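You operate a simulated robot arm through the tools that you are given. There is no shell and no other tool.

You are at the controls of a simulated robot arm. One attempt, no reset.

Task
Scrub the 8 mm screen clean in the cradle.
Fine: black clamp down while you scrub and up after; use the scrubbing brush and put it back; the other screen stays as it is. Set down upright: scrubbing brush. What is to be rubbed or washed off counts as gone when no trace of it is left.

Only the result counts: the job must be done as asked and must still hold three seconds after the hand-in. Knocking over, shifting, dropping, spilling or breaking anything else fails it.

Robot
A 6-joint arm with a two-finger gripper, fixed in place. Base frame: the origin is at the foot of the arm, x ahead of it, y to its left, z up; the work surface is at about z = 0.95. Lengths are in m, angles in rad, forces in N, time in s.
Its first joint turns from -2.897 to 2.897 rad. Payload 3.43 kg.
The TCP is the grasp point between the finger pads, 0.02 m short of the fingertips. In the tool frame z runs along the fingers and y along their closing line. Largest opening 0.19 m; the body of the gripper starts 0.248 m behind the TCP.
Orientation is that of the tool frame in the base frame, as a unit quaternion [x, y, z, w]. With the fingers straight down and closing along the base's y, the tool's x points along the base's -x, its y along +y and its z along -z.

Tools
- The arm moves only by the tool move_arm. Its argument "plan" is one flat list of numbers, 7 for each row, row after row: the turn, a rotation vector about the tool's x, y, z in units of 120 degrees (1.0 is 120 degrees), then the shift along the tool's x, y, z in units of 100 mm (1.0 is 100 mm), then the opening, from 0 (shut) to 1 (fully open). In form: [ax, ay, az, tx, ty, tz, jaw, ax, ay, az, tx, ty, tz, jaw, ...]. A call has 1 to 20 rows; each row is the pose to reach, as a shift and turn from the pose commanded when the call began, along the tool's axes at that moment. A call with a number of a shift or a turn outside -1 to 1 is refused whole. Each row takes 0.2 s and may step no farther than 0.05 m and 0.15 rad from the row before; otherwise, or with a gripper value out of range, the whole call is refused. A pose out of reach is approached as far as the arm can. The call stops where the force on the tool passes 90 N (or 10 N more than at its start, if that is more) or the arm is blocked; 0.2 s more then pass. The fingers move at their own pace (about 0.045 m/s each) and stop on an object; they squeeze with about 20 N. The grip force told is the motor's: it shows also when the fingers shut on nothing. Time passes only in rows, and 0.2 s behind the last, so rows that repeat a pose let the fingers close. The reply holds the time, the measured pose of the TCP, the force on the tool along the base axes, the opening and the grip force, in the units named above and with some noise, with the torque about the TCP (base axes, N m) and any sound that the robot's microphone picked up, and new pictures: "pictures" is both (left out), scene, wrist or none.
- Cameras (640 x 400 px; columns grow to the right, rows downward): "scene" is fixed at [0.3922, 0.5019, 1.5502]; the picture's right is [-0.43, -0.90, 0.00], its down [-0.75, 0.36, -0.56] and it looks along [0.50, -0.24, -0.83] (base axes); focal length 318 px, centre (320, 200). "wrist" rides on the gripper at [0.07, -0.008, -0.288] in the tool frame; the picture's right is [0.12, 0.99, 0.00], its down [-0.96, 0.12, -0.25] and it looks along [-0.25, 0.03, 0.97] (tool axes); focal length 261 px, centre (320, 200). There is no depth. A picture from a camera that has moved, and an enlarged one, comes with that camera's place and axes in the base frame and with its lens. The place of the scene camera against the robot may be out by one fixed shift of up to 0.012 m in any direction.
- slide_trunk(by): slides the trunk up (or, below 0, down) by that many m; the arm rides with it, the base frame stays. It gives what a move gives, with no picture.
- close_up(camera, box): a new picture of the part [left, top, right, bottom] of that camera's present view, enlarged. No time passes.
- hand_in(): hands the job in; it is judged then, once.

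Nothing tells you positions but the pictures and the camera data. Unless the task says otherwise, let go and move clear before handing in.

The tools are called after "Request:" as name(argument=value, ...) on one line, values as JSON. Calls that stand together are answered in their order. move_arm: Moves the arm, as the interface text tells. Its arguments: {"type":"object","properties":{"plan":{"type":"array","items":{"type":"number"}},"pictures":{"type":"string","enum":["both","scene","wrist","none"]}},"required":["plan"]} The other tools are called the same way: slide_trunk (by) slides the trunk up or down; close_up (camera, box) takes an enlarged picture of a part of a camera's view; hand_in () hands the job in.

At the start:

```text
time_s: 0.0
tcp_pos: [0.6798, 0.3629, 1.2293]
tool_rot: [0.0, 1.0, 0.0, 0.0]
contact_force: [0.3, -0.5, 0.3]
moment: [-0.02, 0.0, -0.01]
grip_width: 0.1899
finger_force: 0.0
trunk travel left (down, up): [-0.175, 0.065]
```

scene: 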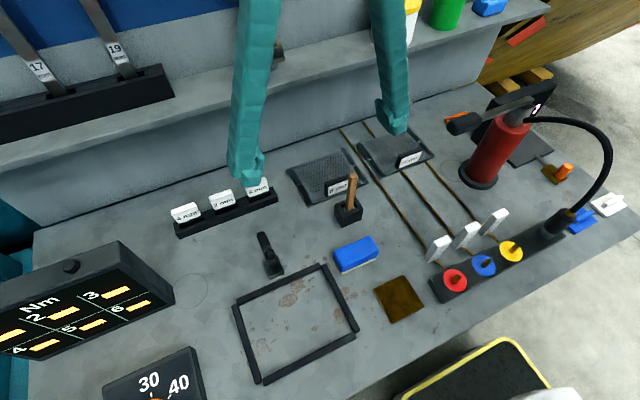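
wrist: 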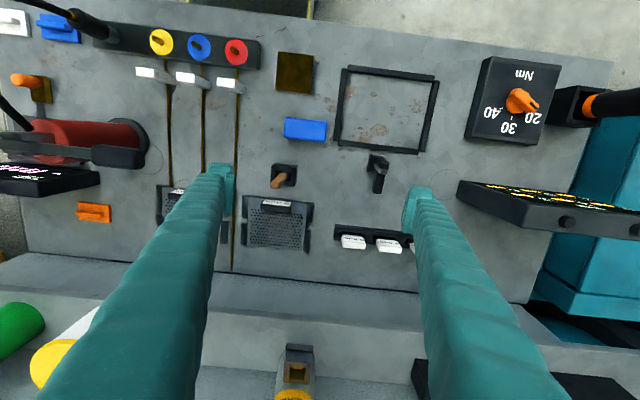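

I see a workbench with a frame (cradle?) with dirty spots, two mesh screens, a brush-like tool, a blue block and a black clamp lever. I'll take close-ups to identify everything before moving.

Request:
close_up(camera="scene", box=[280, 110, 460, 230])

Request:
close_up(camera="scene", box=[160, 160, 300, 290])

Request:
close_up(camera="scene", box=[220, 220, 440, 390])

Request:
close_up(camera="scene", box=[420, 90, 640, 310])

Request:
close_up(camera="wrist", box=[140, 120, 440, 280])

Request:
close_up(camera="wrist", box=[250, 40, 450, 180])

```text
3.33 times, centred on (370, 170) of scene
camera zoom: at [0.3922, 0.5019, 1.5502], right [-0.43, -0.9, 0.0], down [-0.75, 0.36, -0.56], along [0.5, -0.24, -0.83], focal length 1059 px, centre (153, 300)
```

zoom: 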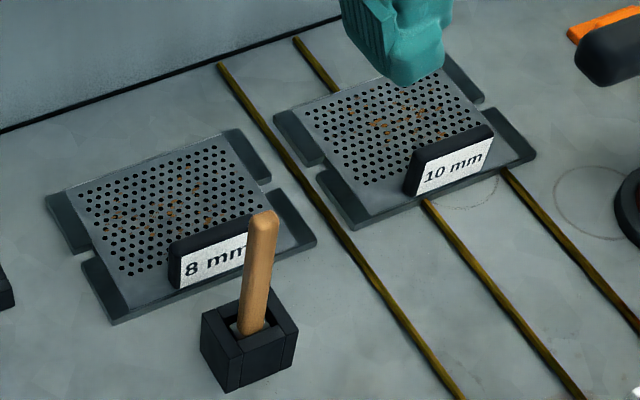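

```text
3.08 times, centred on (230, 225) of scene
camera zoom: at [0.3922, 0.5019, 1.5502], right [-0.43, -0.9, 0.0], down [-0.75, 0.36, -0.56], along [0.5, -0.24, -0.83], focal length 978 px, centre (597, 123)
```

zoom: 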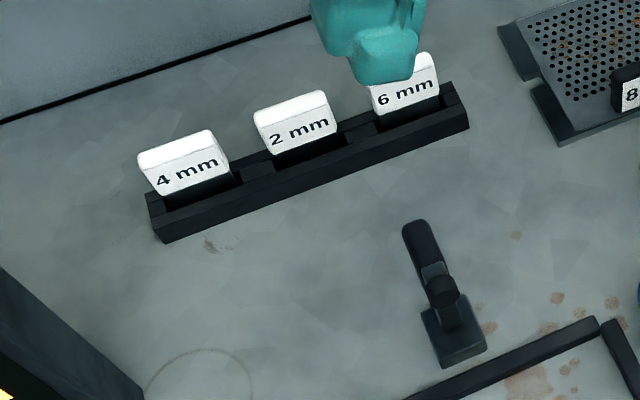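

```text
2.35 times, centred on (330, 305) of scene
camera zoom: at [0.3922, 0.5019, 1.5502], right [-0.43, -0.9, 0.0], down [-0.75, 0.36, -0.56], along [0.5, -0.24, -0.83], focal length 748 px, centre (296, -47)
```

zoom: 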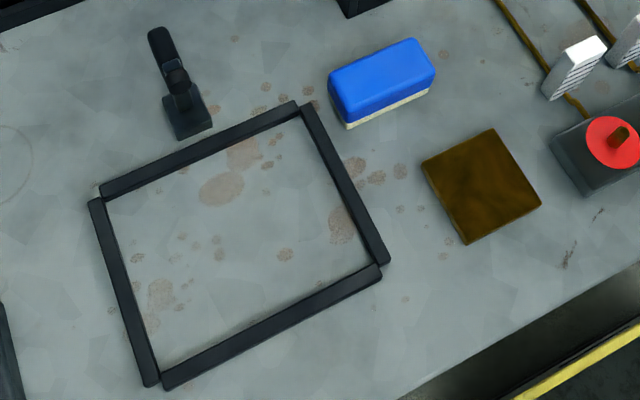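

```text
1.82 times, centred on (530, 200) of scene
camera zoom: at [0.3922, 0.5019, 1.5502], right [-0.43, -0.9, 0.0], down [-0.75, 0.36, -0.56], along [0.5, -0.24, -0.83], focal length 578 px, centre (-62, 200)
```

zoom: 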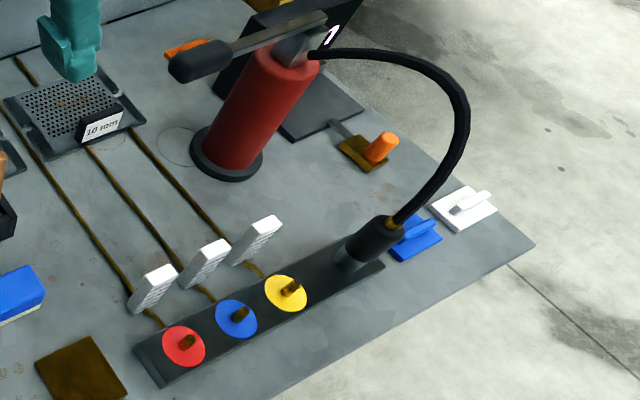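

```text
2.13 times, centred on (290, 200) of wrist
camera zoom: at [0.6085, 0.3545, 1.518], right [-0.12, 0.99, 0.0], down [0.96, 0.12, 0.25], along [0.25, 0.03, -0.97], focal length 556 px, centre (384, 200)
```

zoom: 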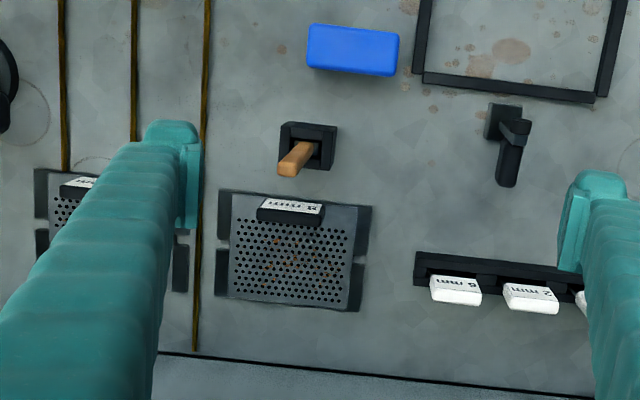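

```text
2.86 times, centred on (350, 110) of wrist
camera zoom: at [0.6085, 0.3545, 1.518], right [-0.12, 0.99, 0.0], down [0.96, 0.12, 0.25], along [0.25, 0.03, -0.97], focal length 745 px, centre (234, 457)
```

zoom: 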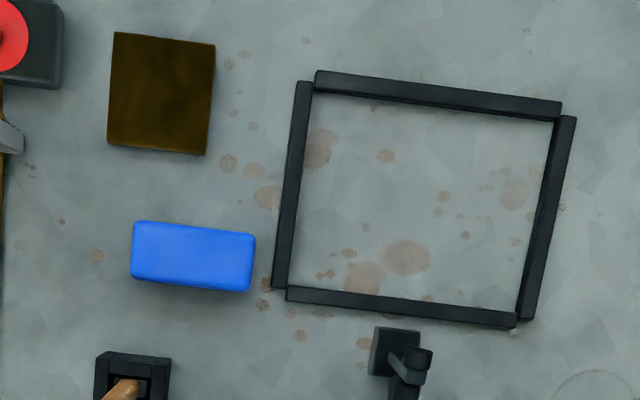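

The 8 mm screen lies in a tray around (0.82, 0.28), a wooden-handled tool stands in a holder near (0.70, 0.29), and a bar frame around (0.55, 0.48) is probably the cradle, with a black toggle next to it. I'll zoom in further on details.

Request:
close_up(camera="scene", box=[325, 165, 373, 235])

Request:
close_up(camera="scene", box=[250, 225, 298, 285])

Request:
close_up(camera="scene", box=[285, 145, 375, 210])

Request:
close_up(camera="scene", box=[325, 228, 388, 280])

Request:
close_up(camera="wrist", box=[235, 155, 325, 260])

Request:
close_up(camera="wrist", box=[355, 145, 400, 205])

```text
5.71 times, centred on (349, 200) of scene
camera zoom: at [0.3922, 0.5019, 1.5502], right [-0.43, -0.9, 0.0], down [-0.75, 0.36, -0.56], along [0.5, -0.24, -0.83], focal length 1816 px, centre (154, 200)
```

zoom: 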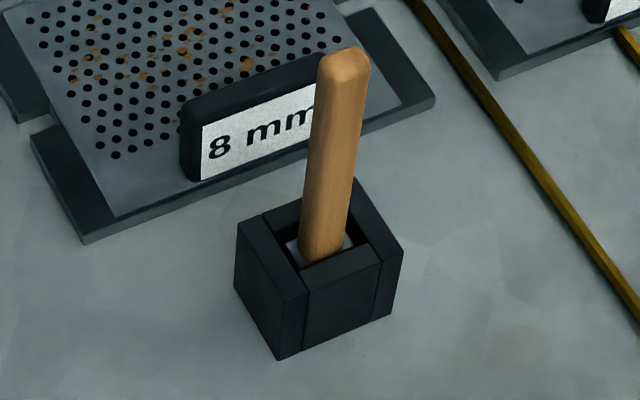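

```text
6.67 times, centred on (274, 255) of scene
camera zoom: at [0.3922, 0.5019, 1.5502], right [-0.43, -0.9, 0.0], down [-0.75, 0.36, -0.56], along [0.5, -0.24, -0.83], focal length 2119 px, centre (627, -167)
```

zoom: 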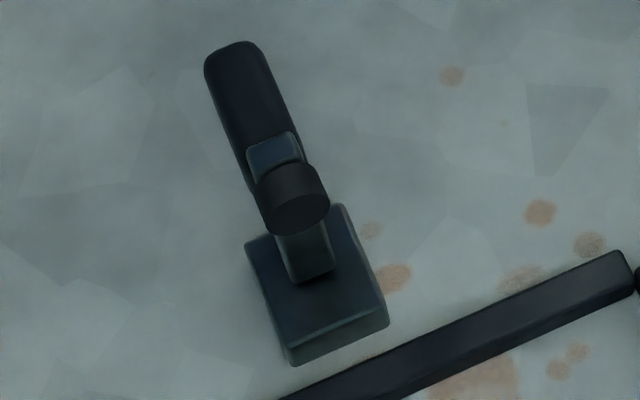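

```text
6.15 times, centred on (330, 178) of scene
camera zoom: at [0.3922, 0.5019, 1.5502], right [-0.43, -0.9, 0.0], down [-0.75, 0.36, -0.56], along [0.5, -0.24, -0.83], focal length 1956 px, centre (258, 338)
```

zoom: 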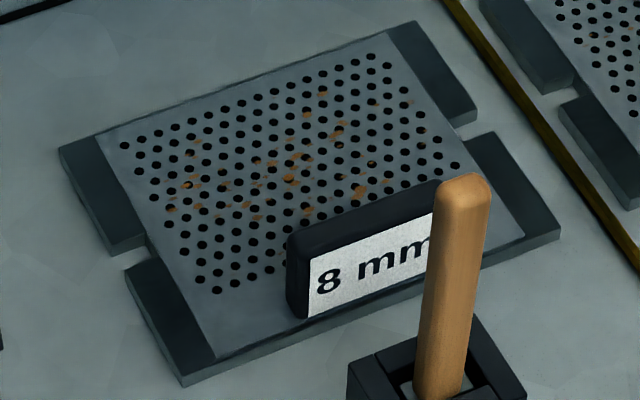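

```text
7.69 times, centred on (356, 254) of scene
camera zoom: at [0.3922, 0.5019, 1.5502], right [-0.43, -0.9, 0.0], down [-0.75, 0.36, -0.56], along [0.5, -0.24, -0.83], focal length 2444 px, centre (39, -215)
```

zoom: 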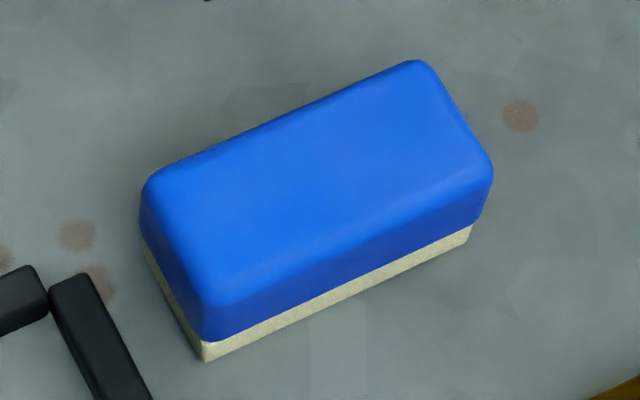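

```text
3.81 times, centred on (280, 208) of wrist
camera zoom: at [0.6085, 0.3545, 1.518], right [-0.12, 0.99, 0.0], down [0.96, 0.12, 0.25], along [0.25, 0.03, -0.97], focal length 993 px, centre (472, 171)
```

zoom: 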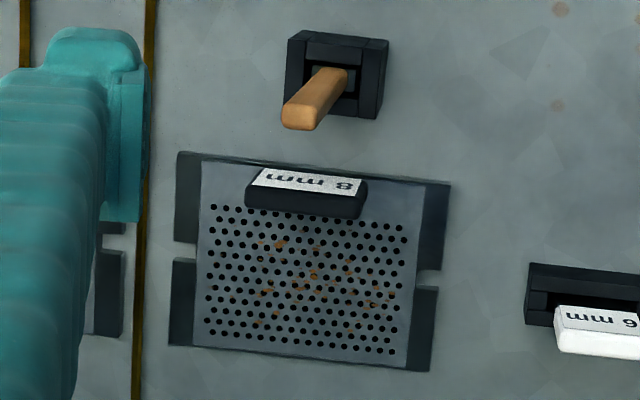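

```text
6.67 times, centred on (378, 175) of wrist
camera zoom: at [0.6085, 0.3545, 1.518], right [-0.12, 0.99, 0.0], down [0.96, 0.12, 0.25], along [0.25, 0.03, -0.97], focal length 1738 px, centre (-63, 367)
```

zoom: 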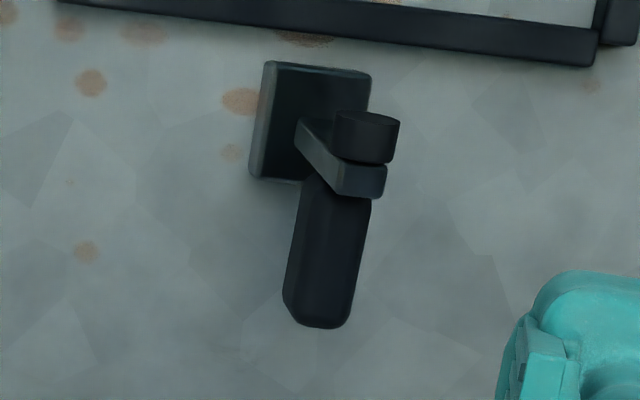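

The screen sits on a tray with finger notches in its two short sides, and a black toggle clamp with its handle lying outward stands beside the frame. I'll move the hand above the clamp and cradle for a clearer view.

Request:
move_arm(plan=[0, 0, 0, 0.2, 0.25, 0.2, 1, 0, 0, 0, 0.4, 0.5, 0.4, 1, 0, 0, 0, 0.6, 0.77, 0.6, 1], pictures="both")

```text
time_s: 0.8
tcp_pos: [0.6207, 0.4377, 1.1697]
tool_rot: [0.001, 1.0, 0.0, 0.0]
contact_force: [-0.5, 0.3, -0.4]
moment: [0.11, 0.07, 0.02]
grip_width: 0.19
finger_force: 0.1
trunk travel left (down, up): [-0.175, 0.065]
camera wrist: at [0.5501, 0.4308, 1.4573], right [-0.12, 0.99, 0.0], down [0.96, 0.11, 0.25], along [0.25, 0.03, -0.97], focal length 261 px, centre (320, 200)
```

scene: 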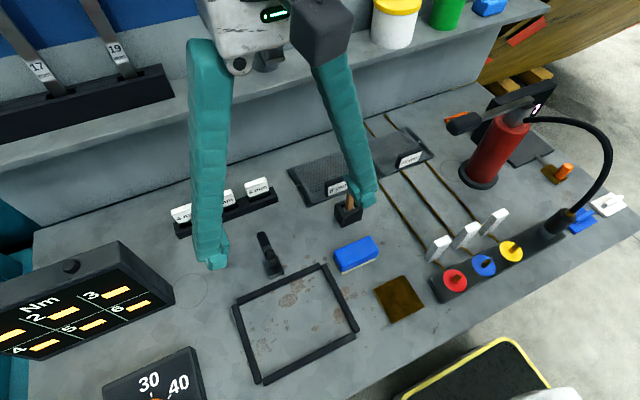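
wrist: 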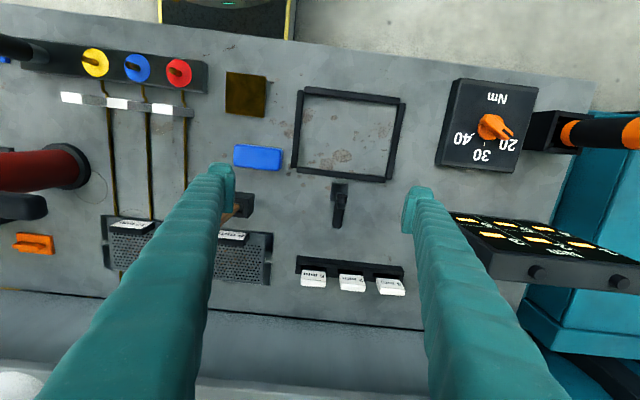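

Request:
close_up(camera="wrist", box=[280, 80, 410, 250])

Request:
close_up(camera="wrist", box=[320, 172, 360, 232])

Request:
close_up(camera="wrist", box=[280, 245, 420, 305])

Request:
close_up(camera="scene", box=[365, 265, 435, 330])

Request:
close_up(camera="wrist", box=[215, 60, 300, 180])

```text
2.35 times, centred on (345, 165) of wrist
camera zoom: at [0.5501, 0.4308, 1.4573], right [-0.12, 0.99, 0.0], down [0.96, 0.11, 0.25], along [0.25, 0.03, -0.97], focal length 613 px, centre (261, 282)
```

zoom: 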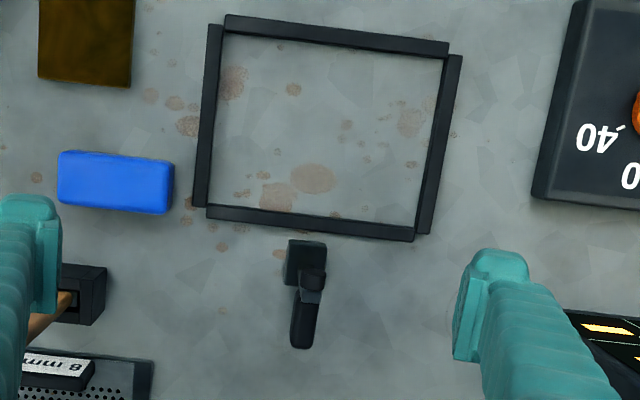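

```text
6.67 times, centred on (340, 202) of wrist
camera zoom: at [0.5501, 0.4308, 1.4573], right [-0.12, 0.99, 0.0], down [0.96, 0.11, 0.25], along [0.25, 0.03, -0.97], focal length 1738 px, centre (187, 187)
```

zoom: 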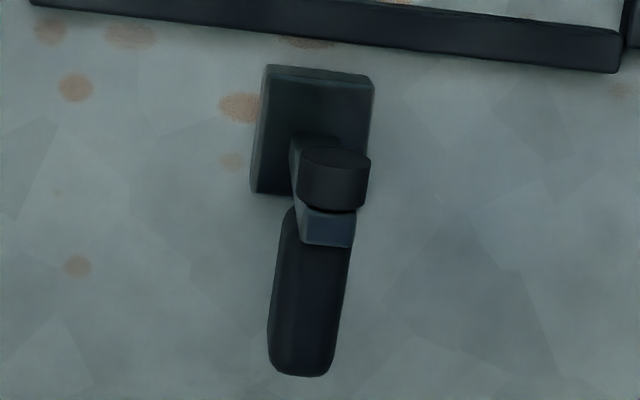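

```text
4.57 times, centred on (350, 275) of wrist
camera zoom: at [0.5501, 0.4308, 1.4573], right [-0.12, 0.99, 0.0], down [0.96, 0.11, 0.25], along [0.25, 0.03, -0.97], focal length 1192 px, centre (183, -143)
```

zoom: 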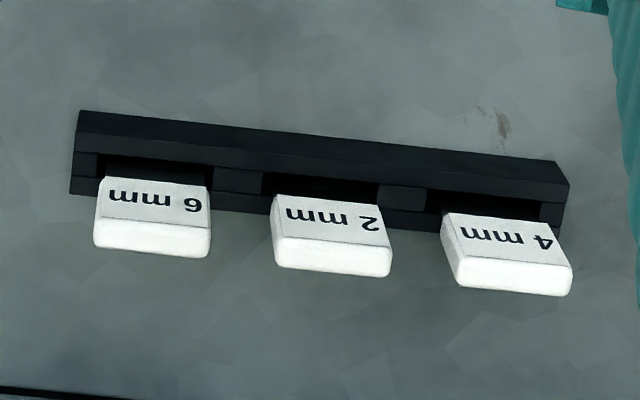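

```text
6.15 times, centred on (400, 298) of scene
camera zoom: at [0.3922, 0.5019, 1.5502], right [-0.43, -0.9, 0.0], down [-0.75, 0.36, -0.56], along [0.5, -0.24, -0.83], focal length 1956 px, centre (-172, -400)
```

zoom: 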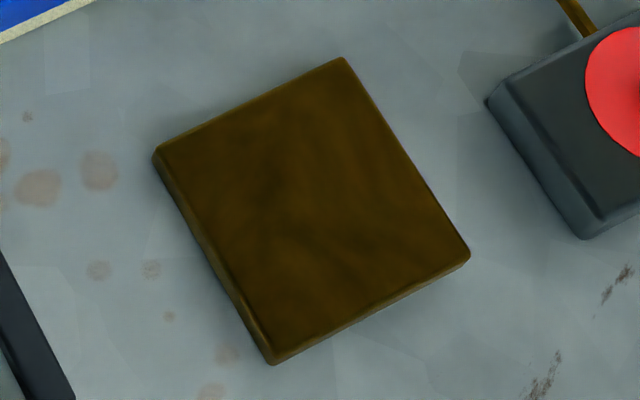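

```text
3.33 times, centred on (258, 120) of wrist
camera zoom: at [0.5501, 0.4308, 1.4573], right [-0.12, 0.99, 0.0], down [0.96, 0.11, 0.25], along [0.25, 0.03, -0.97], focal length 869 px, centre (528, 467)
```

zoom: 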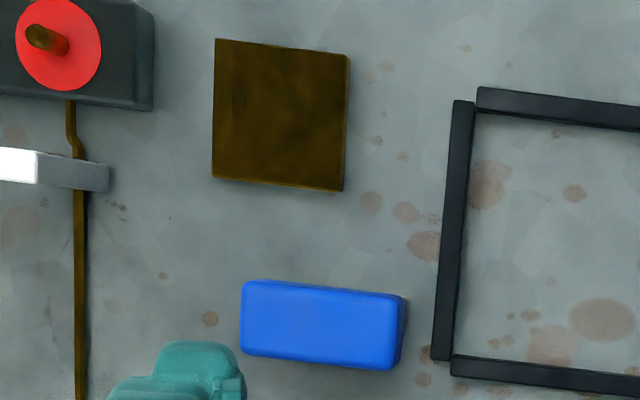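

The clamp is open now, with its arm up and its handle lying toward +x. Next I look into the brush holder from above to confirm what stands in it.

Request:
move_arm(plan=[0, 0, 0, -0.3, -0.28, -0.08, 1, 0, 0, 0, -0.6, -0.56, -0.16, 1, 0, 0, 0, -0.9, -0.84, -0.24, 1, 0, 0, 0, -1.0, -1.0, -0.3, 1], pictures="none")

Request:
move_arm(plan=[0, 0, 0, -0.3, -0.25, 0, 1, 0, 0, 0, -0.5, -0.4, 0, 1, 0, 0, 0, -0.5, -0.4, 0, 1], pictures="both")

```text
time_s: 1.8
tcp_pos: [0.7186, 0.3402, 1.2007]
tool_rot: [0.0, 1.0, -0.001, -0.001]
contact_force: [0.7, -0.1, 1.4]
moment: [-0.1, 0.01, 0.0]
grip_width: 0.1898
finger_force: 0.1
trunk travel left (down, up): [-0.175, 0.065]
```

```text
time_s: 2.6
tcp_pos: [0.7679, 0.2989, 1.198]
tool_rot: [0.0, 1.0, 0.0, 0.0]
contact_force: [-0.1, -0.8, 0.7]
moment: [0.01, 0.04, 0.0]
grip_width: 0.19
finger_force: 0.0
trunk travel left (down, up): [-0.175, 0.065]
camera wrist: at [0.6964, 0.2912, 1.4854], right [-0.12, 0.99, 0.0], down [0.96, 0.12, 0.25], along [0.25, 0.03, -0.97], focal length 261 px, centre (320, 200)
```

scene: 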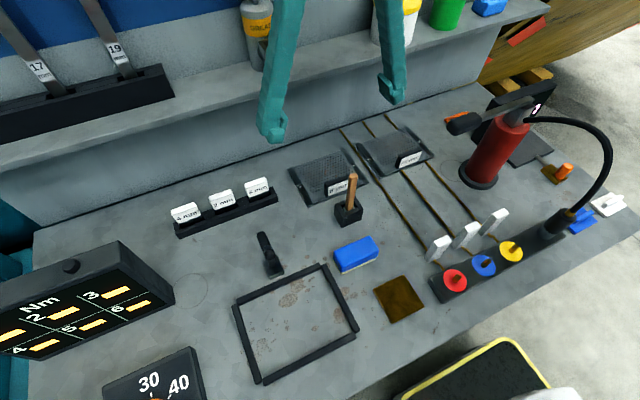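
wrist: 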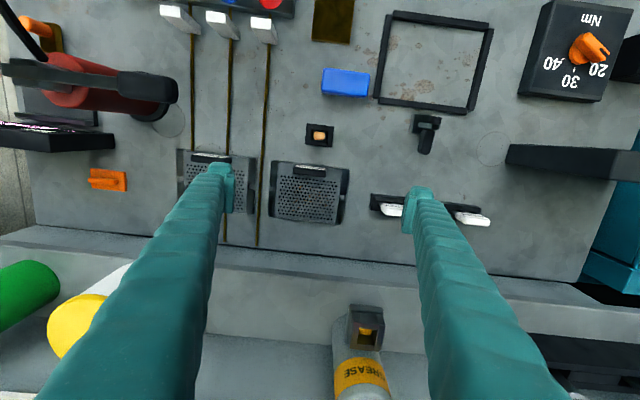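

Request:
close_up(camera="wrist", box=[300, 118, 340, 150])

Request:
close_up(camera="wrist", box=[262, 152, 356, 230])

Request:
close_up(camera="wrist", box=[405, 105, 450, 160])

Request:
close_up(camera="wrist", box=[370, 0, 500, 120])

Request:
close_up(camera="scene", box=[355, 120, 435, 185])

```text
12.50 times, centred on (320, 134) of wrist
camera zoom: at [0.6964, 0.2912, 1.4854], right [-0.12, 0.99, 0.0], down [0.96, 0.12, 0.25], along [0.25, 0.03, -0.97], focal length 3258 px, centre (320, 1025)
```

zoom: 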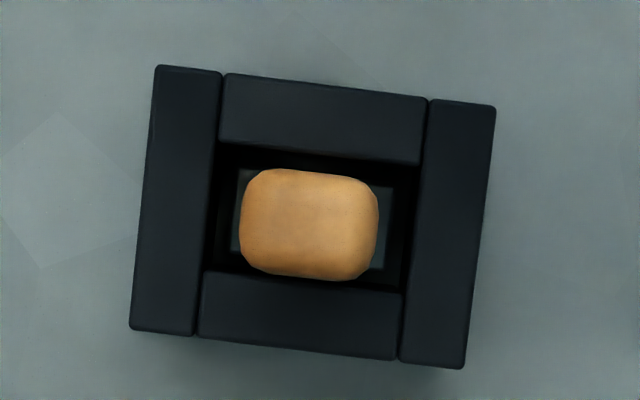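

```text
5.13 times, centred on (309, 191) of wrist
camera zoom: at [0.6964, 0.2912, 1.4854], right [-0.12, 0.99, 0.0], down [0.96, 0.12, 0.25], along [0.25, 0.03, -0.97], focal length 1337 px, centre (376, 246)
```

zoom: 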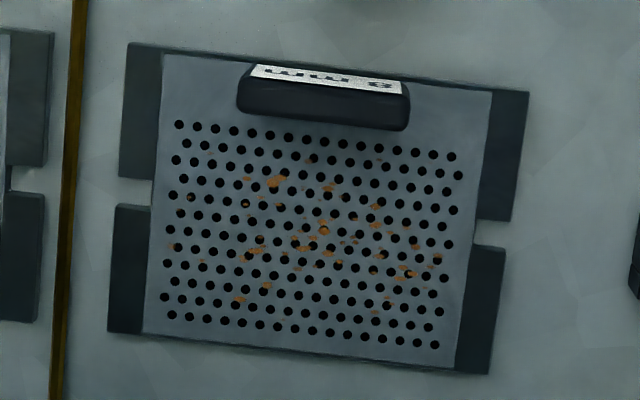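

```text
7.27 times, centred on (428, 132) of wrist
camera zoom: at [0.6964, 0.2912, 1.4854], right [-0.12, 0.99, 0.0], down [0.96, 0.12, 0.25], along [0.25, 0.03, -0.97], focal length 1896 px, centre (-462, 691)
```

zoom: 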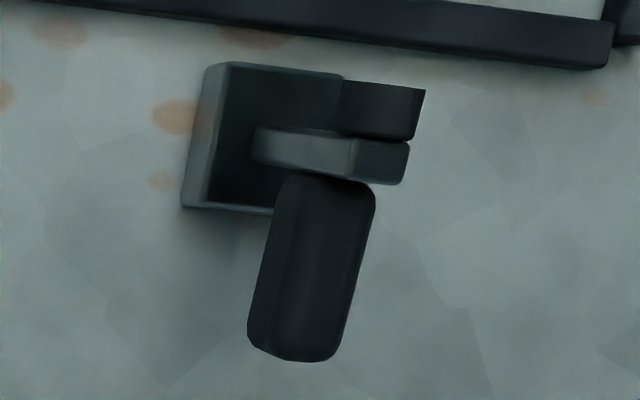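

```text
3.33 times, centred on (435, 60) of wrist
camera zoom: at [0.6964, 0.2912, 1.4854], right [-0.12, 0.99, 0.0], down [0.96, 0.12, 0.25], along [0.25, 0.03, -0.97], focal length 869 px, centre (-63, 667)
```

zoom: 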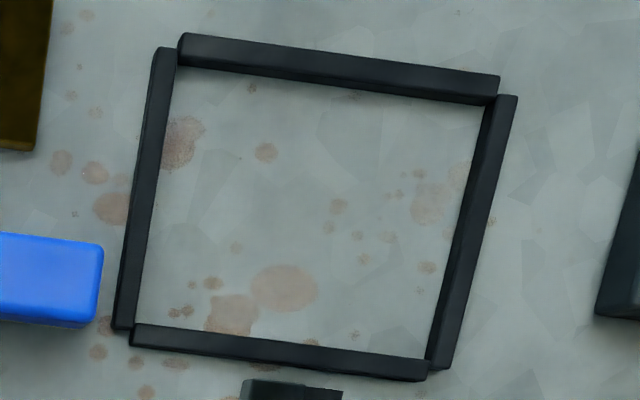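

```text
6.15 times, centred on (395, 152) of scene
camera zoom: at [0.3922, 0.5019, 1.5502], right [-0.43, -0.9, 0.0], down [-0.75, 0.36, -0.56], along [0.5, -0.24, -0.83], focal length 1956 px, centre (-142, 492)
```

zoom: 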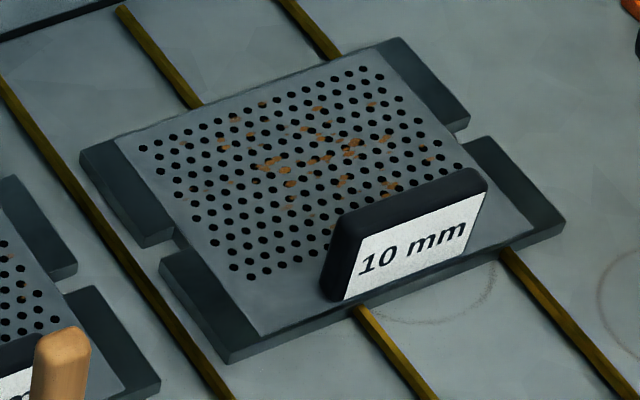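

The wooden-handled tool stands in a small holder, and the blue block has a cream underside; either one could be the scrubbing brush. I'll zoom in on both before deciding.

Request:
close_up(camera="wrist", box=[318, 62, 374, 100])

Request:
close_up(camera="scene", box=[335, 250, 360, 275])

Request:
close_up(camera="scene", box=[338, 196, 362, 216])

Request:
close_up(camera="wrist", box=[308, 122, 332, 146])

Request:
close_up(camera="scene", box=[540, 150, 640, 240])

```text
10.53 times, centred on (346, 81) of wrist
camera zoom: at [0.6964, 0.2912, 1.4854], right [-0.12, 0.99, 0.0], down [0.96, 0.12, 0.25], along [0.25, 0.03, -0.97], focal length 2744 px, centre (46, 1453)
```

zoom: 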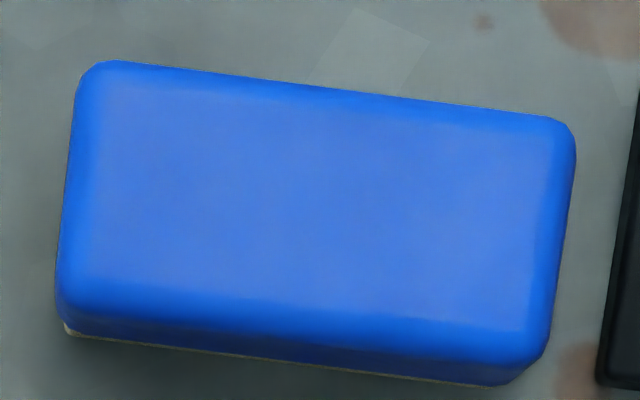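

```text
16.00 times, centred on (348, 262) of scene
camera zoom: at [0.3922, 0.5019, 1.5502], right [-0.43, -0.9, 0.0], down [-0.75, 0.36, -0.56], along [0.5, -0.24, -0.83], focal length 5085 px, centre (-120, -800)
```

zoom: 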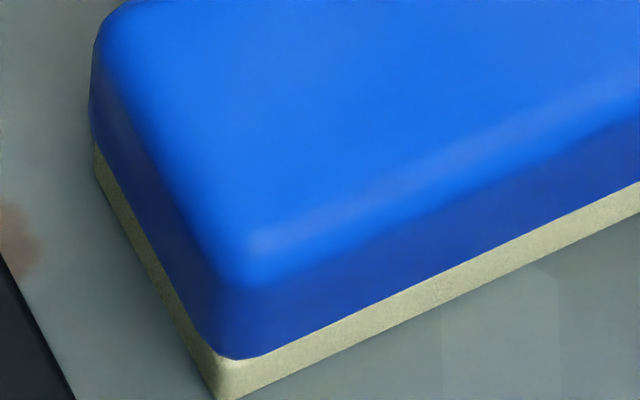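

```text
16.00 times, centred on (350, 206) of scene
camera zoom: at [0.3922, 0.5019, 1.5502], right [-0.43, -0.9, 0.0], down [-0.75, 0.36, -0.56], along [0.5, -0.24, -0.83], focal length 5085 px, centre (-160, 104)
```

zoom: 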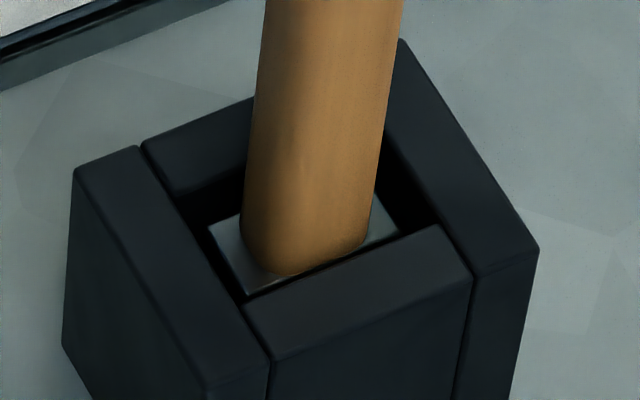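

```text
16.00 times, centred on (320, 134) of wrist
camera zoom: at [0.6964, 0.2912, 1.4854], right [-0.12, 0.99, 0.0], down [0.96, 0.12, 0.25], along [0.25, 0.03, -0.97], focal length 4170 px, centre (320, 1256)
```

zoom: 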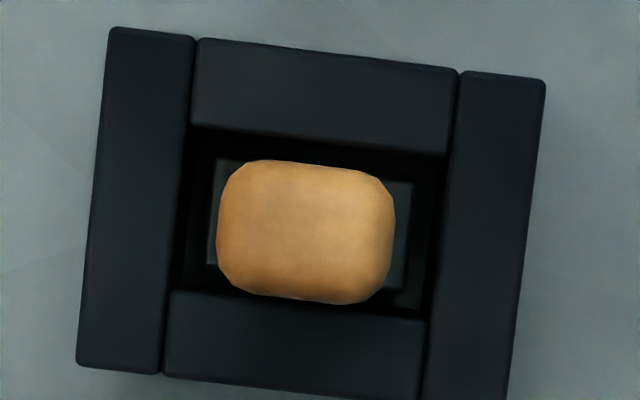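

```text
4.44 times, centred on (590, 195) of scene
camera zoom: at [0.3922, 0.5019, 1.5502], right [-0.43, -0.9, 0.0], down [-0.75, 0.36, -0.56], along [0.5, -0.24, -0.83], focal length 1412 px, centre (-880, 222)
```

zoom: 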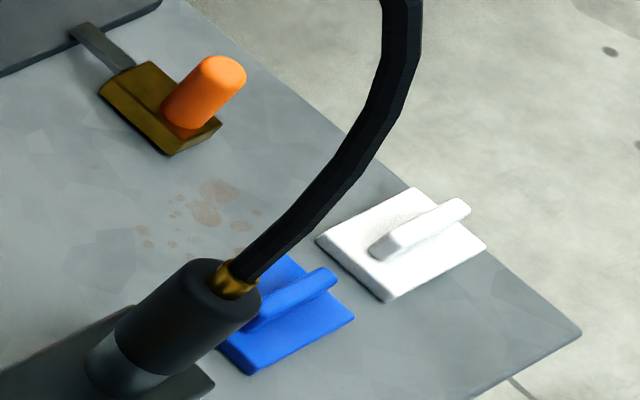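

Lifting will tell me for sure, but the wooden-handled tool with the metal ferrule looks like the brush, and the blue block like a sponge or eraser. First the screen: its black "8 mm" tag at about (0.770, 0.281) is the handle, so I'll turn the hand 90° to close along x and hover above it.

Request:
move_arm(plan=[0, 0, 0.0682, 0, 0, 0, 0.6, 0, 0, 0.1364, 0, -0.03, 0, 0.5, 0, 0, 0.2046, 0, -0.06, 0, 0.4, 0, 0, 0.2727, 0, -0.09, 0, 0.35, 0, 0, 0.3409, 0, -0.12, 0, 0.32, 0, 0, 0.4091, -0.02, -0.15, 0, 0.32, 0, 0, 0.4773, -0.02, -0.17, 0, 0.32, 0, 0, 0.5455, -0.02, -0.18, 0, 0.32, 0, 0, 0.6136, -0.02, -0.18, 0, 0.32, 0, 0, 0.6818, -0.02, -0.18, 0, 0.32, 0, 0, 0.75, -0.02, -0.18, 0, 0.32, 0, 0, 0.75, -0.02, -0.18, 0, 0.32], pictures="both")

```text
time_s: 5.2
tcp_pos: [0.7713, 0.2829, 1.1993]
tool_rot: [0.707, 0.707, 0.0, -0.001]
contact_force: [0.2, -0.1, 0.6]
moment: [-0.04, -0.02, 0.0]
grip_width: 0.0609
finger_force: 0.1
trunk travel left (down, up): [-0.175, 0.065]
camera wrist: at [0.7625, 0.3522, 1.4878], right [0.99, 0.12, 0.0], down [0.11, -0.96, 0.25], along [0.03, -0.25, -0.97], focal length 261 px, centre (320, 200)
```

scene: 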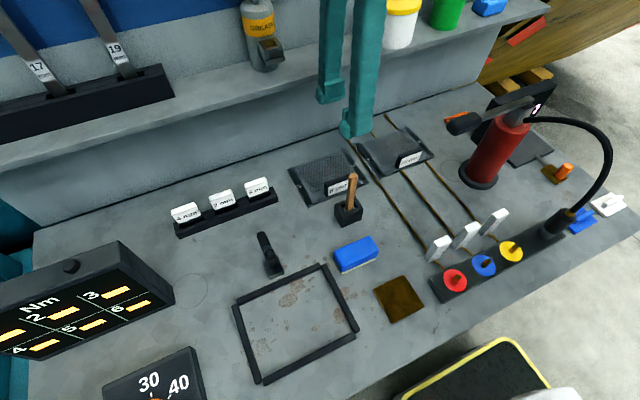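
wrist: 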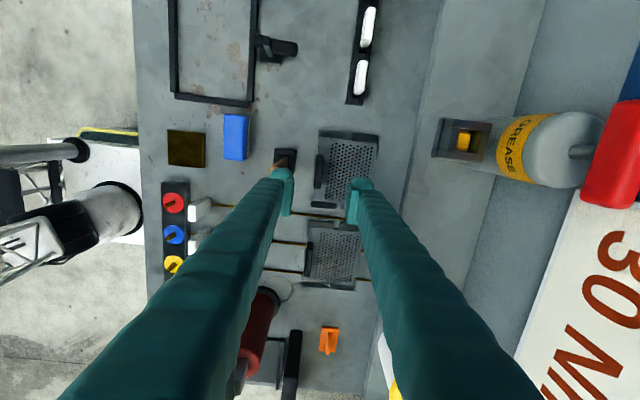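

The turn worked; the hand is above the tag. I'll zoom in to check alignment with the tag before descending.

Request:
close_up(camera="wrist", box=[265, 120, 395, 220])

Request:
close_up(camera="wrist", box=[240, 20, 310, 70])

```text
4.00 times, centred on (330, 170) of wrist
camera zoom: at [0.7625, 0.3522, 1.4878], right [0.99, 0.12, 0.0], down [0.11, -0.96, 0.25], along [0.03, -0.25, -0.97], focal length 1043 px, centre (280, 320)
```

zoom: 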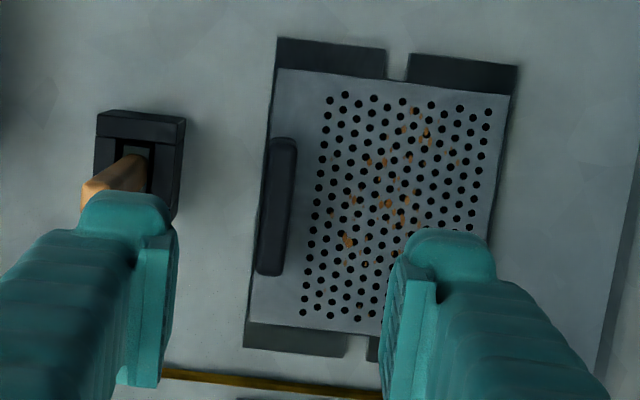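

```text
8.00 times, centred on (275, 45) of wrist
camera zoom: at [0.7625, 0.3522, 1.4878], right [0.99, 0.12, 0.0], down [0.11, -0.96, 0.25], along [0.03, -0.25, -0.97], focal length 2085 px, centre (680, 1440)
```

zoom: 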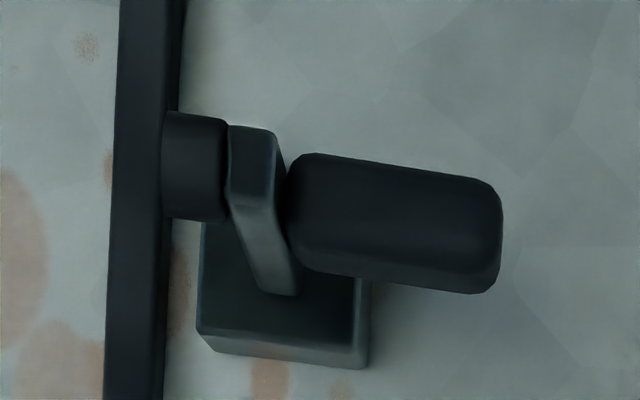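

The tag's top is near z ≈ 1.00 with its center at about (0.7695, 0.282), thin in x. The brush holder is close on the −x side, so I narrow the jaws to about 0.04 and descend in stages.

Request:
move_arm(plan=[0, 0, 0, 0, -0.02, 0.2, 0.21, 0, 0, 0, 0, -0.02, 0.5, 0.21, 0, 0, 0, 0, -0.02, 0.8, 0.21, 0, 0, 0, 0, -0.02, 1.0, 0.21, 0, 0, 0, 0, -0.02, 1.0, 0.21], pictures="both")

```text
time_s: 6.4
tcp_pos: [0.768, 0.2815, 1.0992]
tool_rot: [0.707, 0.707, -0.001, 0.0]
contact_force: [0.5, 0.6, 0.1]
moment: [-0.02, 0.04, 0.0]
grip_width: 0.04
finger_force: 0.0
trunk travel left (down, up): [-0.175, 0.065]
camera wrist: at [0.7604, 0.3527, 1.3872], right [0.99, 0.12, 0.0], down [0.12, -0.96, 0.25], along [0.03, -0.25, -0.97], focal length 261 px, centre (320, 200)
```

scene: 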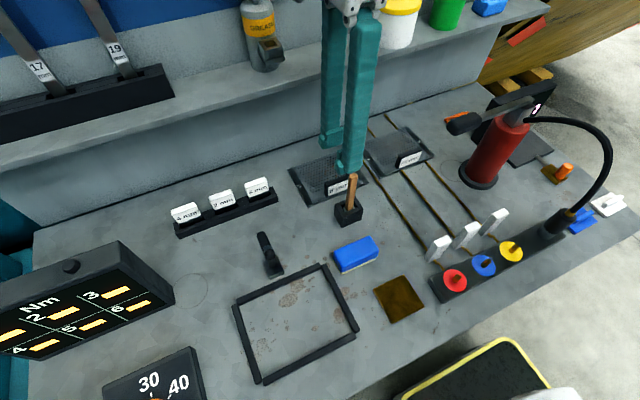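
wrist: 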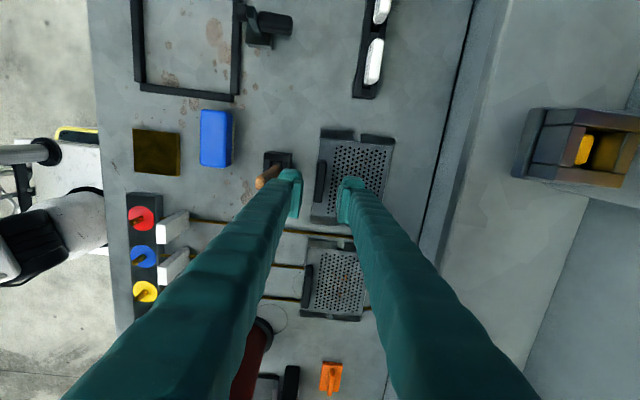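

Request:
close_up(camera="wrist", box=[250, 140, 400, 235])

Request:
close_up(camera="scene", box=[300, 120, 400, 225])

```text
4.21 times, centred on (325, 188) of wrist
camera zoom: at [0.7604, 0.3527, 1.3872], right [0.99, 0.12, 0.0], down [0.12, -0.96, 0.25], along [0.03, -0.25, -0.97], focal length 1098 px, centre (299, 253)
```

zoom: 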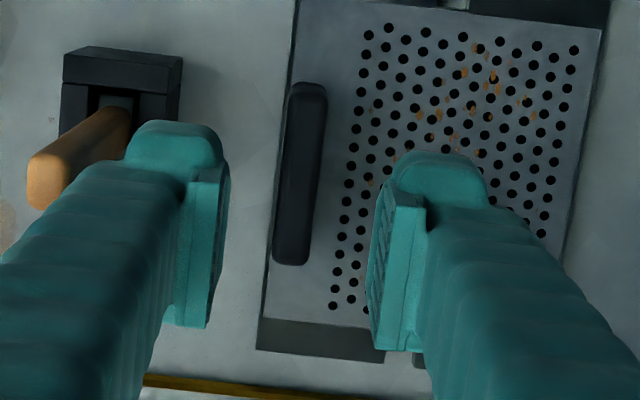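

```text
3.81 times, centred on (350, 172) of scene
camera zoom: at [0.3922, 0.5019, 1.5502], right [-0.43, -0.9, 0.0], down [-0.75, 0.36, -0.56], along [0.5, -0.24, -0.83], focal length 1211 px, centre (206, 305)
```

zoom: 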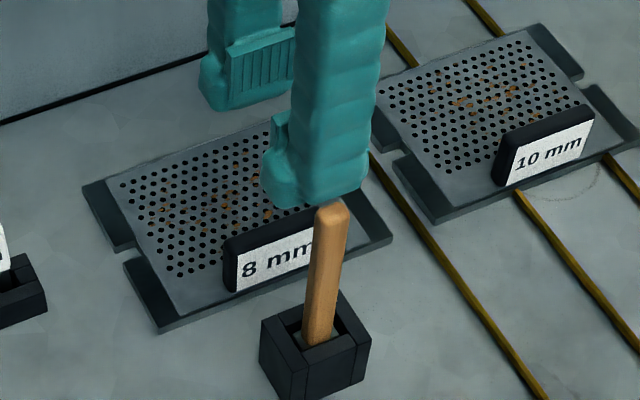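

The tag is centered between the jaws (within about 1 mm), but the −x finger's outer side would pass near the holder. I narrow to about 0.028 and go down further, stopping just above to check.

Request:
move_arm(plan=[0, 0, 0, 0.01, 0, 0, 0.15, 0, 0, 0, 0.02, 0, 0.2, 0.15, 0, 0, 0, 0.02, 0, 0.45, 0.15, 0, 0, 0, 0.02, 0, 0.7, 0.15, 0, 0, 0, 0.02, 0, 0.8, 0.15, 0, 0, 0, 0.02, 0, 0.8, 0.15], pictures="wrist")

Request:
close_up(camera="wrist", box=[250, 140, 400, 235])

Request:
close_up(camera="scene", box=[300, 120, 400, 225])

```text
time_s: 7.8
tcp_pos: [0.7673, 0.2838, 1.0194]
tool_rot: [0.708, 0.707, 0.001, 0.001]
contact_force: [0.1, -0.5, -0.4]
moment: [0.02, 0.0, 0.03]
grip_width: 0.0285
finger_force: 0.1
trunk travel left (down, up): [-0.175, 0.065]
camera wrist: at [0.7581, 0.3545, 1.3078], right [0.99, 0.12, 0.0], down [0.12, -0.96, 0.25], along [0.03, -0.25, -0.97], focal length 261 px, centre (320, 200)
```

wrist: 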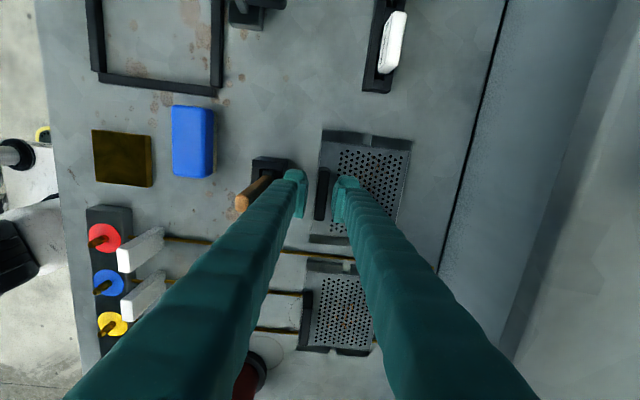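

```text
4.21 times, centred on (325, 188) of wrist
camera zoom: at [0.7581, 0.3545, 1.3078], right [0.99, 0.12, 0.0], down [0.12, -0.96, 0.25], along [0.03, -0.25, -0.97], focal length 1098 px, centre (299, 253)
```

zoom: 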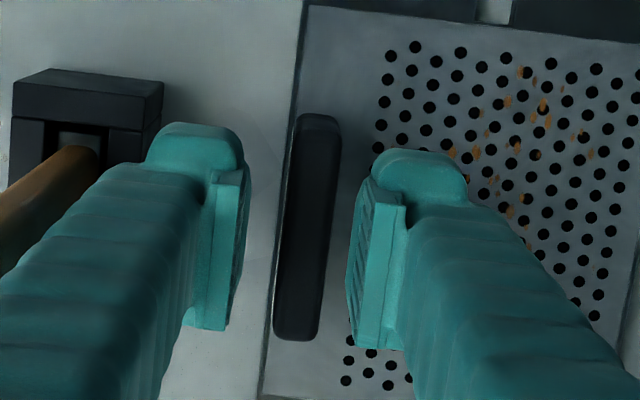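

```text
3.81 times, centred on (350, 172) of scene
camera zoom: at [0.3922, 0.5019, 1.5502], right [-0.43, -0.9, 0.0], down [-0.75, 0.36, -0.56], along [0.5, -0.24, -0.83], focal length 1211 px, centre (206, 305)
```

zoom: 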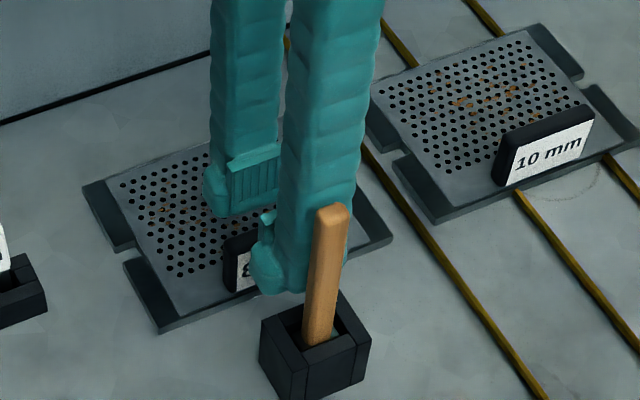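

The gap is centered within ~2 mm. I shift +2 mm in x, narrow to 0.022 for holder clearance, and descend so the tips straddle the tag, then close.

Request:
move_arm(plan=[0, 0, 0, 0, 0.022, 0, 0.116, 0, 0, 0, 0, 0.022, 0, 0.116, 0, 0, 0, 0, 0.022, 0.08, 0.116, 0, 0, 0, 0, 0.022, 0.16, 0.116, 0, 0, 0, 0, 0.022, 0.24, 0.116, 0, 0, 0, 0, 0.022, 0.3, 0.116, 0, 0, 0, 0, 0.022, 0.3, 0.116], pictures="wrist")

Request:
close_up(camera="wrist", box=[260, 140, 380, 220])

Request:
close_up(camera="scene", box=[310, 140, 390, 225])

```text
time_s: 9.4
tcp_pos: [0.7715, 0.2833, 0.991]
tool_rot: [0.707, 0.707, 0.0, -0.001]
contact_force: [0.0, 0.4, 0.7]
moment: [0.0, -0.03, 0.0]
grip_width: 0.0219
finger_force: 0.0
trunk travel left (down, up): [-0.175, 0.065]
camera wrist: at [0.7626, 0.354, 1.2781], right [0.99, 0.12, 0.0], down [0.12, -0.96, 0.25], along [0.03, -0.25, -0.97], focal length 261 px, centre (320, 200)
```

wrist: 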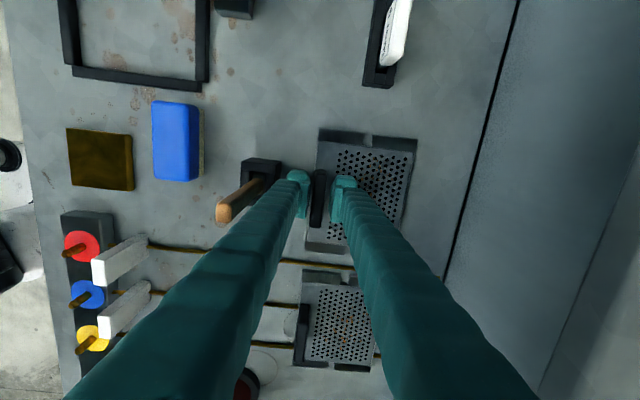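

```text
5.00 times, centred on (320, 180) of wrist
camera zoom: at [0.7626, 0.354, 1.2781], right [0.99, 0.12, 0.0], down [0.12, -0.96, 0.25], along [0.03, -0.25, -0.97], focal length 1303 px, centre (320, 300)
```

zoom: 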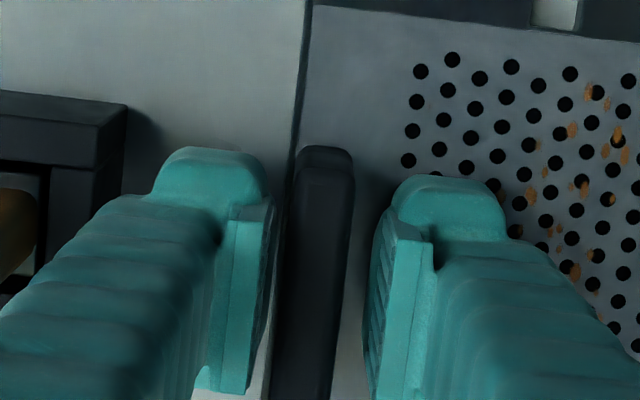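

```text
4.71 times, centred on (350, 182) of scene
camera zoom: at [0.3922, 0.5019, 1.5502], right [-0.43, -0.9, 0.0], down [-0.75, 0.36, -0.56], along [0.5, -0.24, -0.83], focal length 1496 px, centre (179, 282)
```

zoom: 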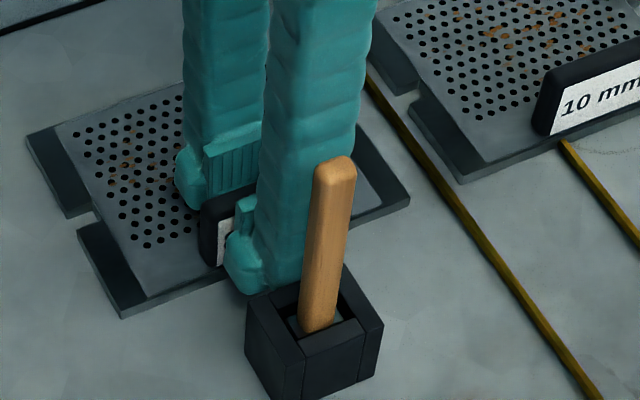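

The tag is between the pads. Closing now.

Request:
move_arm(plan=[0, 0, 0, 0, 0, 0, 0, 0, 0, 0, 0, 0, 0, 0, 0, 0, 0, 0, 0, 0, 0, 0, 0, 0, 0, 0, 0, 0], pictures="none")

```text
time_s: 10.4
tcp_pos: [0.77, 0.2833, 0.9908]
tool_rot: [0.707, 0.707, 0.0, 0.0]
contact_force: [-1.0, 0.2, -0.3]
moment: [0.02, 0.02, 0.0]
grip_width: 0.0133
finger_force: 19.8
trunk travel left (down, up): [-0.175, 0.065]
```

Gripped at 13.3 mm with about 20 N. Lifting 3 cm and checking that the screen comes up level.

Request:
move_arm(plan=[0, 0, 0, 0, 0, -0.05, 0, 0, 0, 0, 0, 0, -0.15, 0, 0, 0, 0, 0, 0, -0.3, 0, 0, 0, 0, 0, 0, -0.3, 0], pictures="both")

Request:
close_up(camera="scene", box=[280, 120, 390, 225])

Request:
close_up(camera="wrist", box=[260, 110, 440, 280])

```text
time_s: 11.4
tcp_pos: [0.7716, 0.2823, 1.0195]
tool_rot: [0.707, 0.707, -0.001, 0.001]
contact_force: [0.3, 0.5, -3.3]
moment: [0.0, 0.11, -0.03]
grip_width: 0.0133
finger_force: 20.1
trunk travel left (down, up): [-0.175, 0.065]
camera wrist: at [0.7639, 0.3533, 1.3084], right [0.99, 0.12, 0.0], down [0.12, -0.96, 0.25], along [0.03, -0.25, -0.97], focal length 261 px, centre (320, 200)
```

scene: 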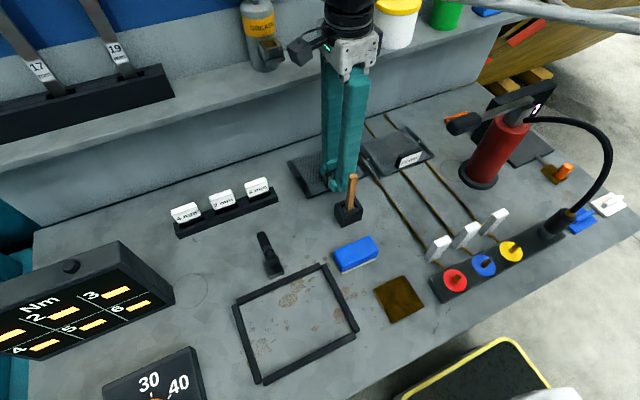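
wrist: 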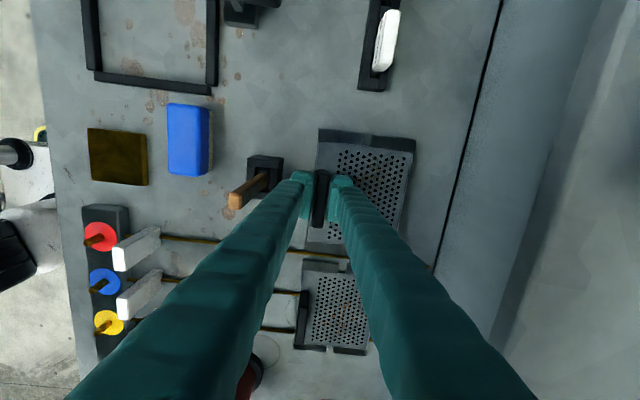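

```text
3.81 times, centred on (335, 172) of scene
camera zoom: at [0.3922, 0.5019, 1.5502], right [-0.43, -0.9, 0.0], down [-0.75, 0.36, -0.56], along [0.5, -0.24, -0.83], focal length 1211 px, centre (263, 305)
```

zoom: 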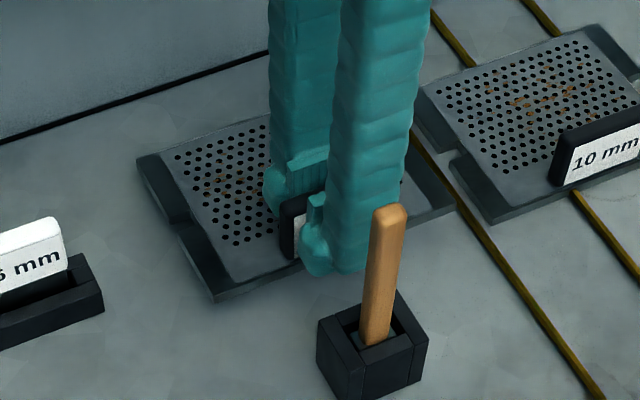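

```text
2.35 times, centred on (350, 195) of wrist
camera zoom: at [0.7639, 0.3533, 1.3084], right [0.99, 0.12, 0.0], down [0.12, -0.96, 0.25], along [0.03, -0.25, -0.97], focal length 613 px, centre (249, 212)
```

zoom: 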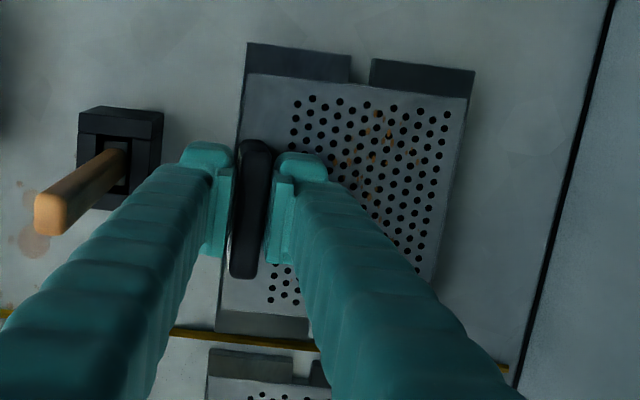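

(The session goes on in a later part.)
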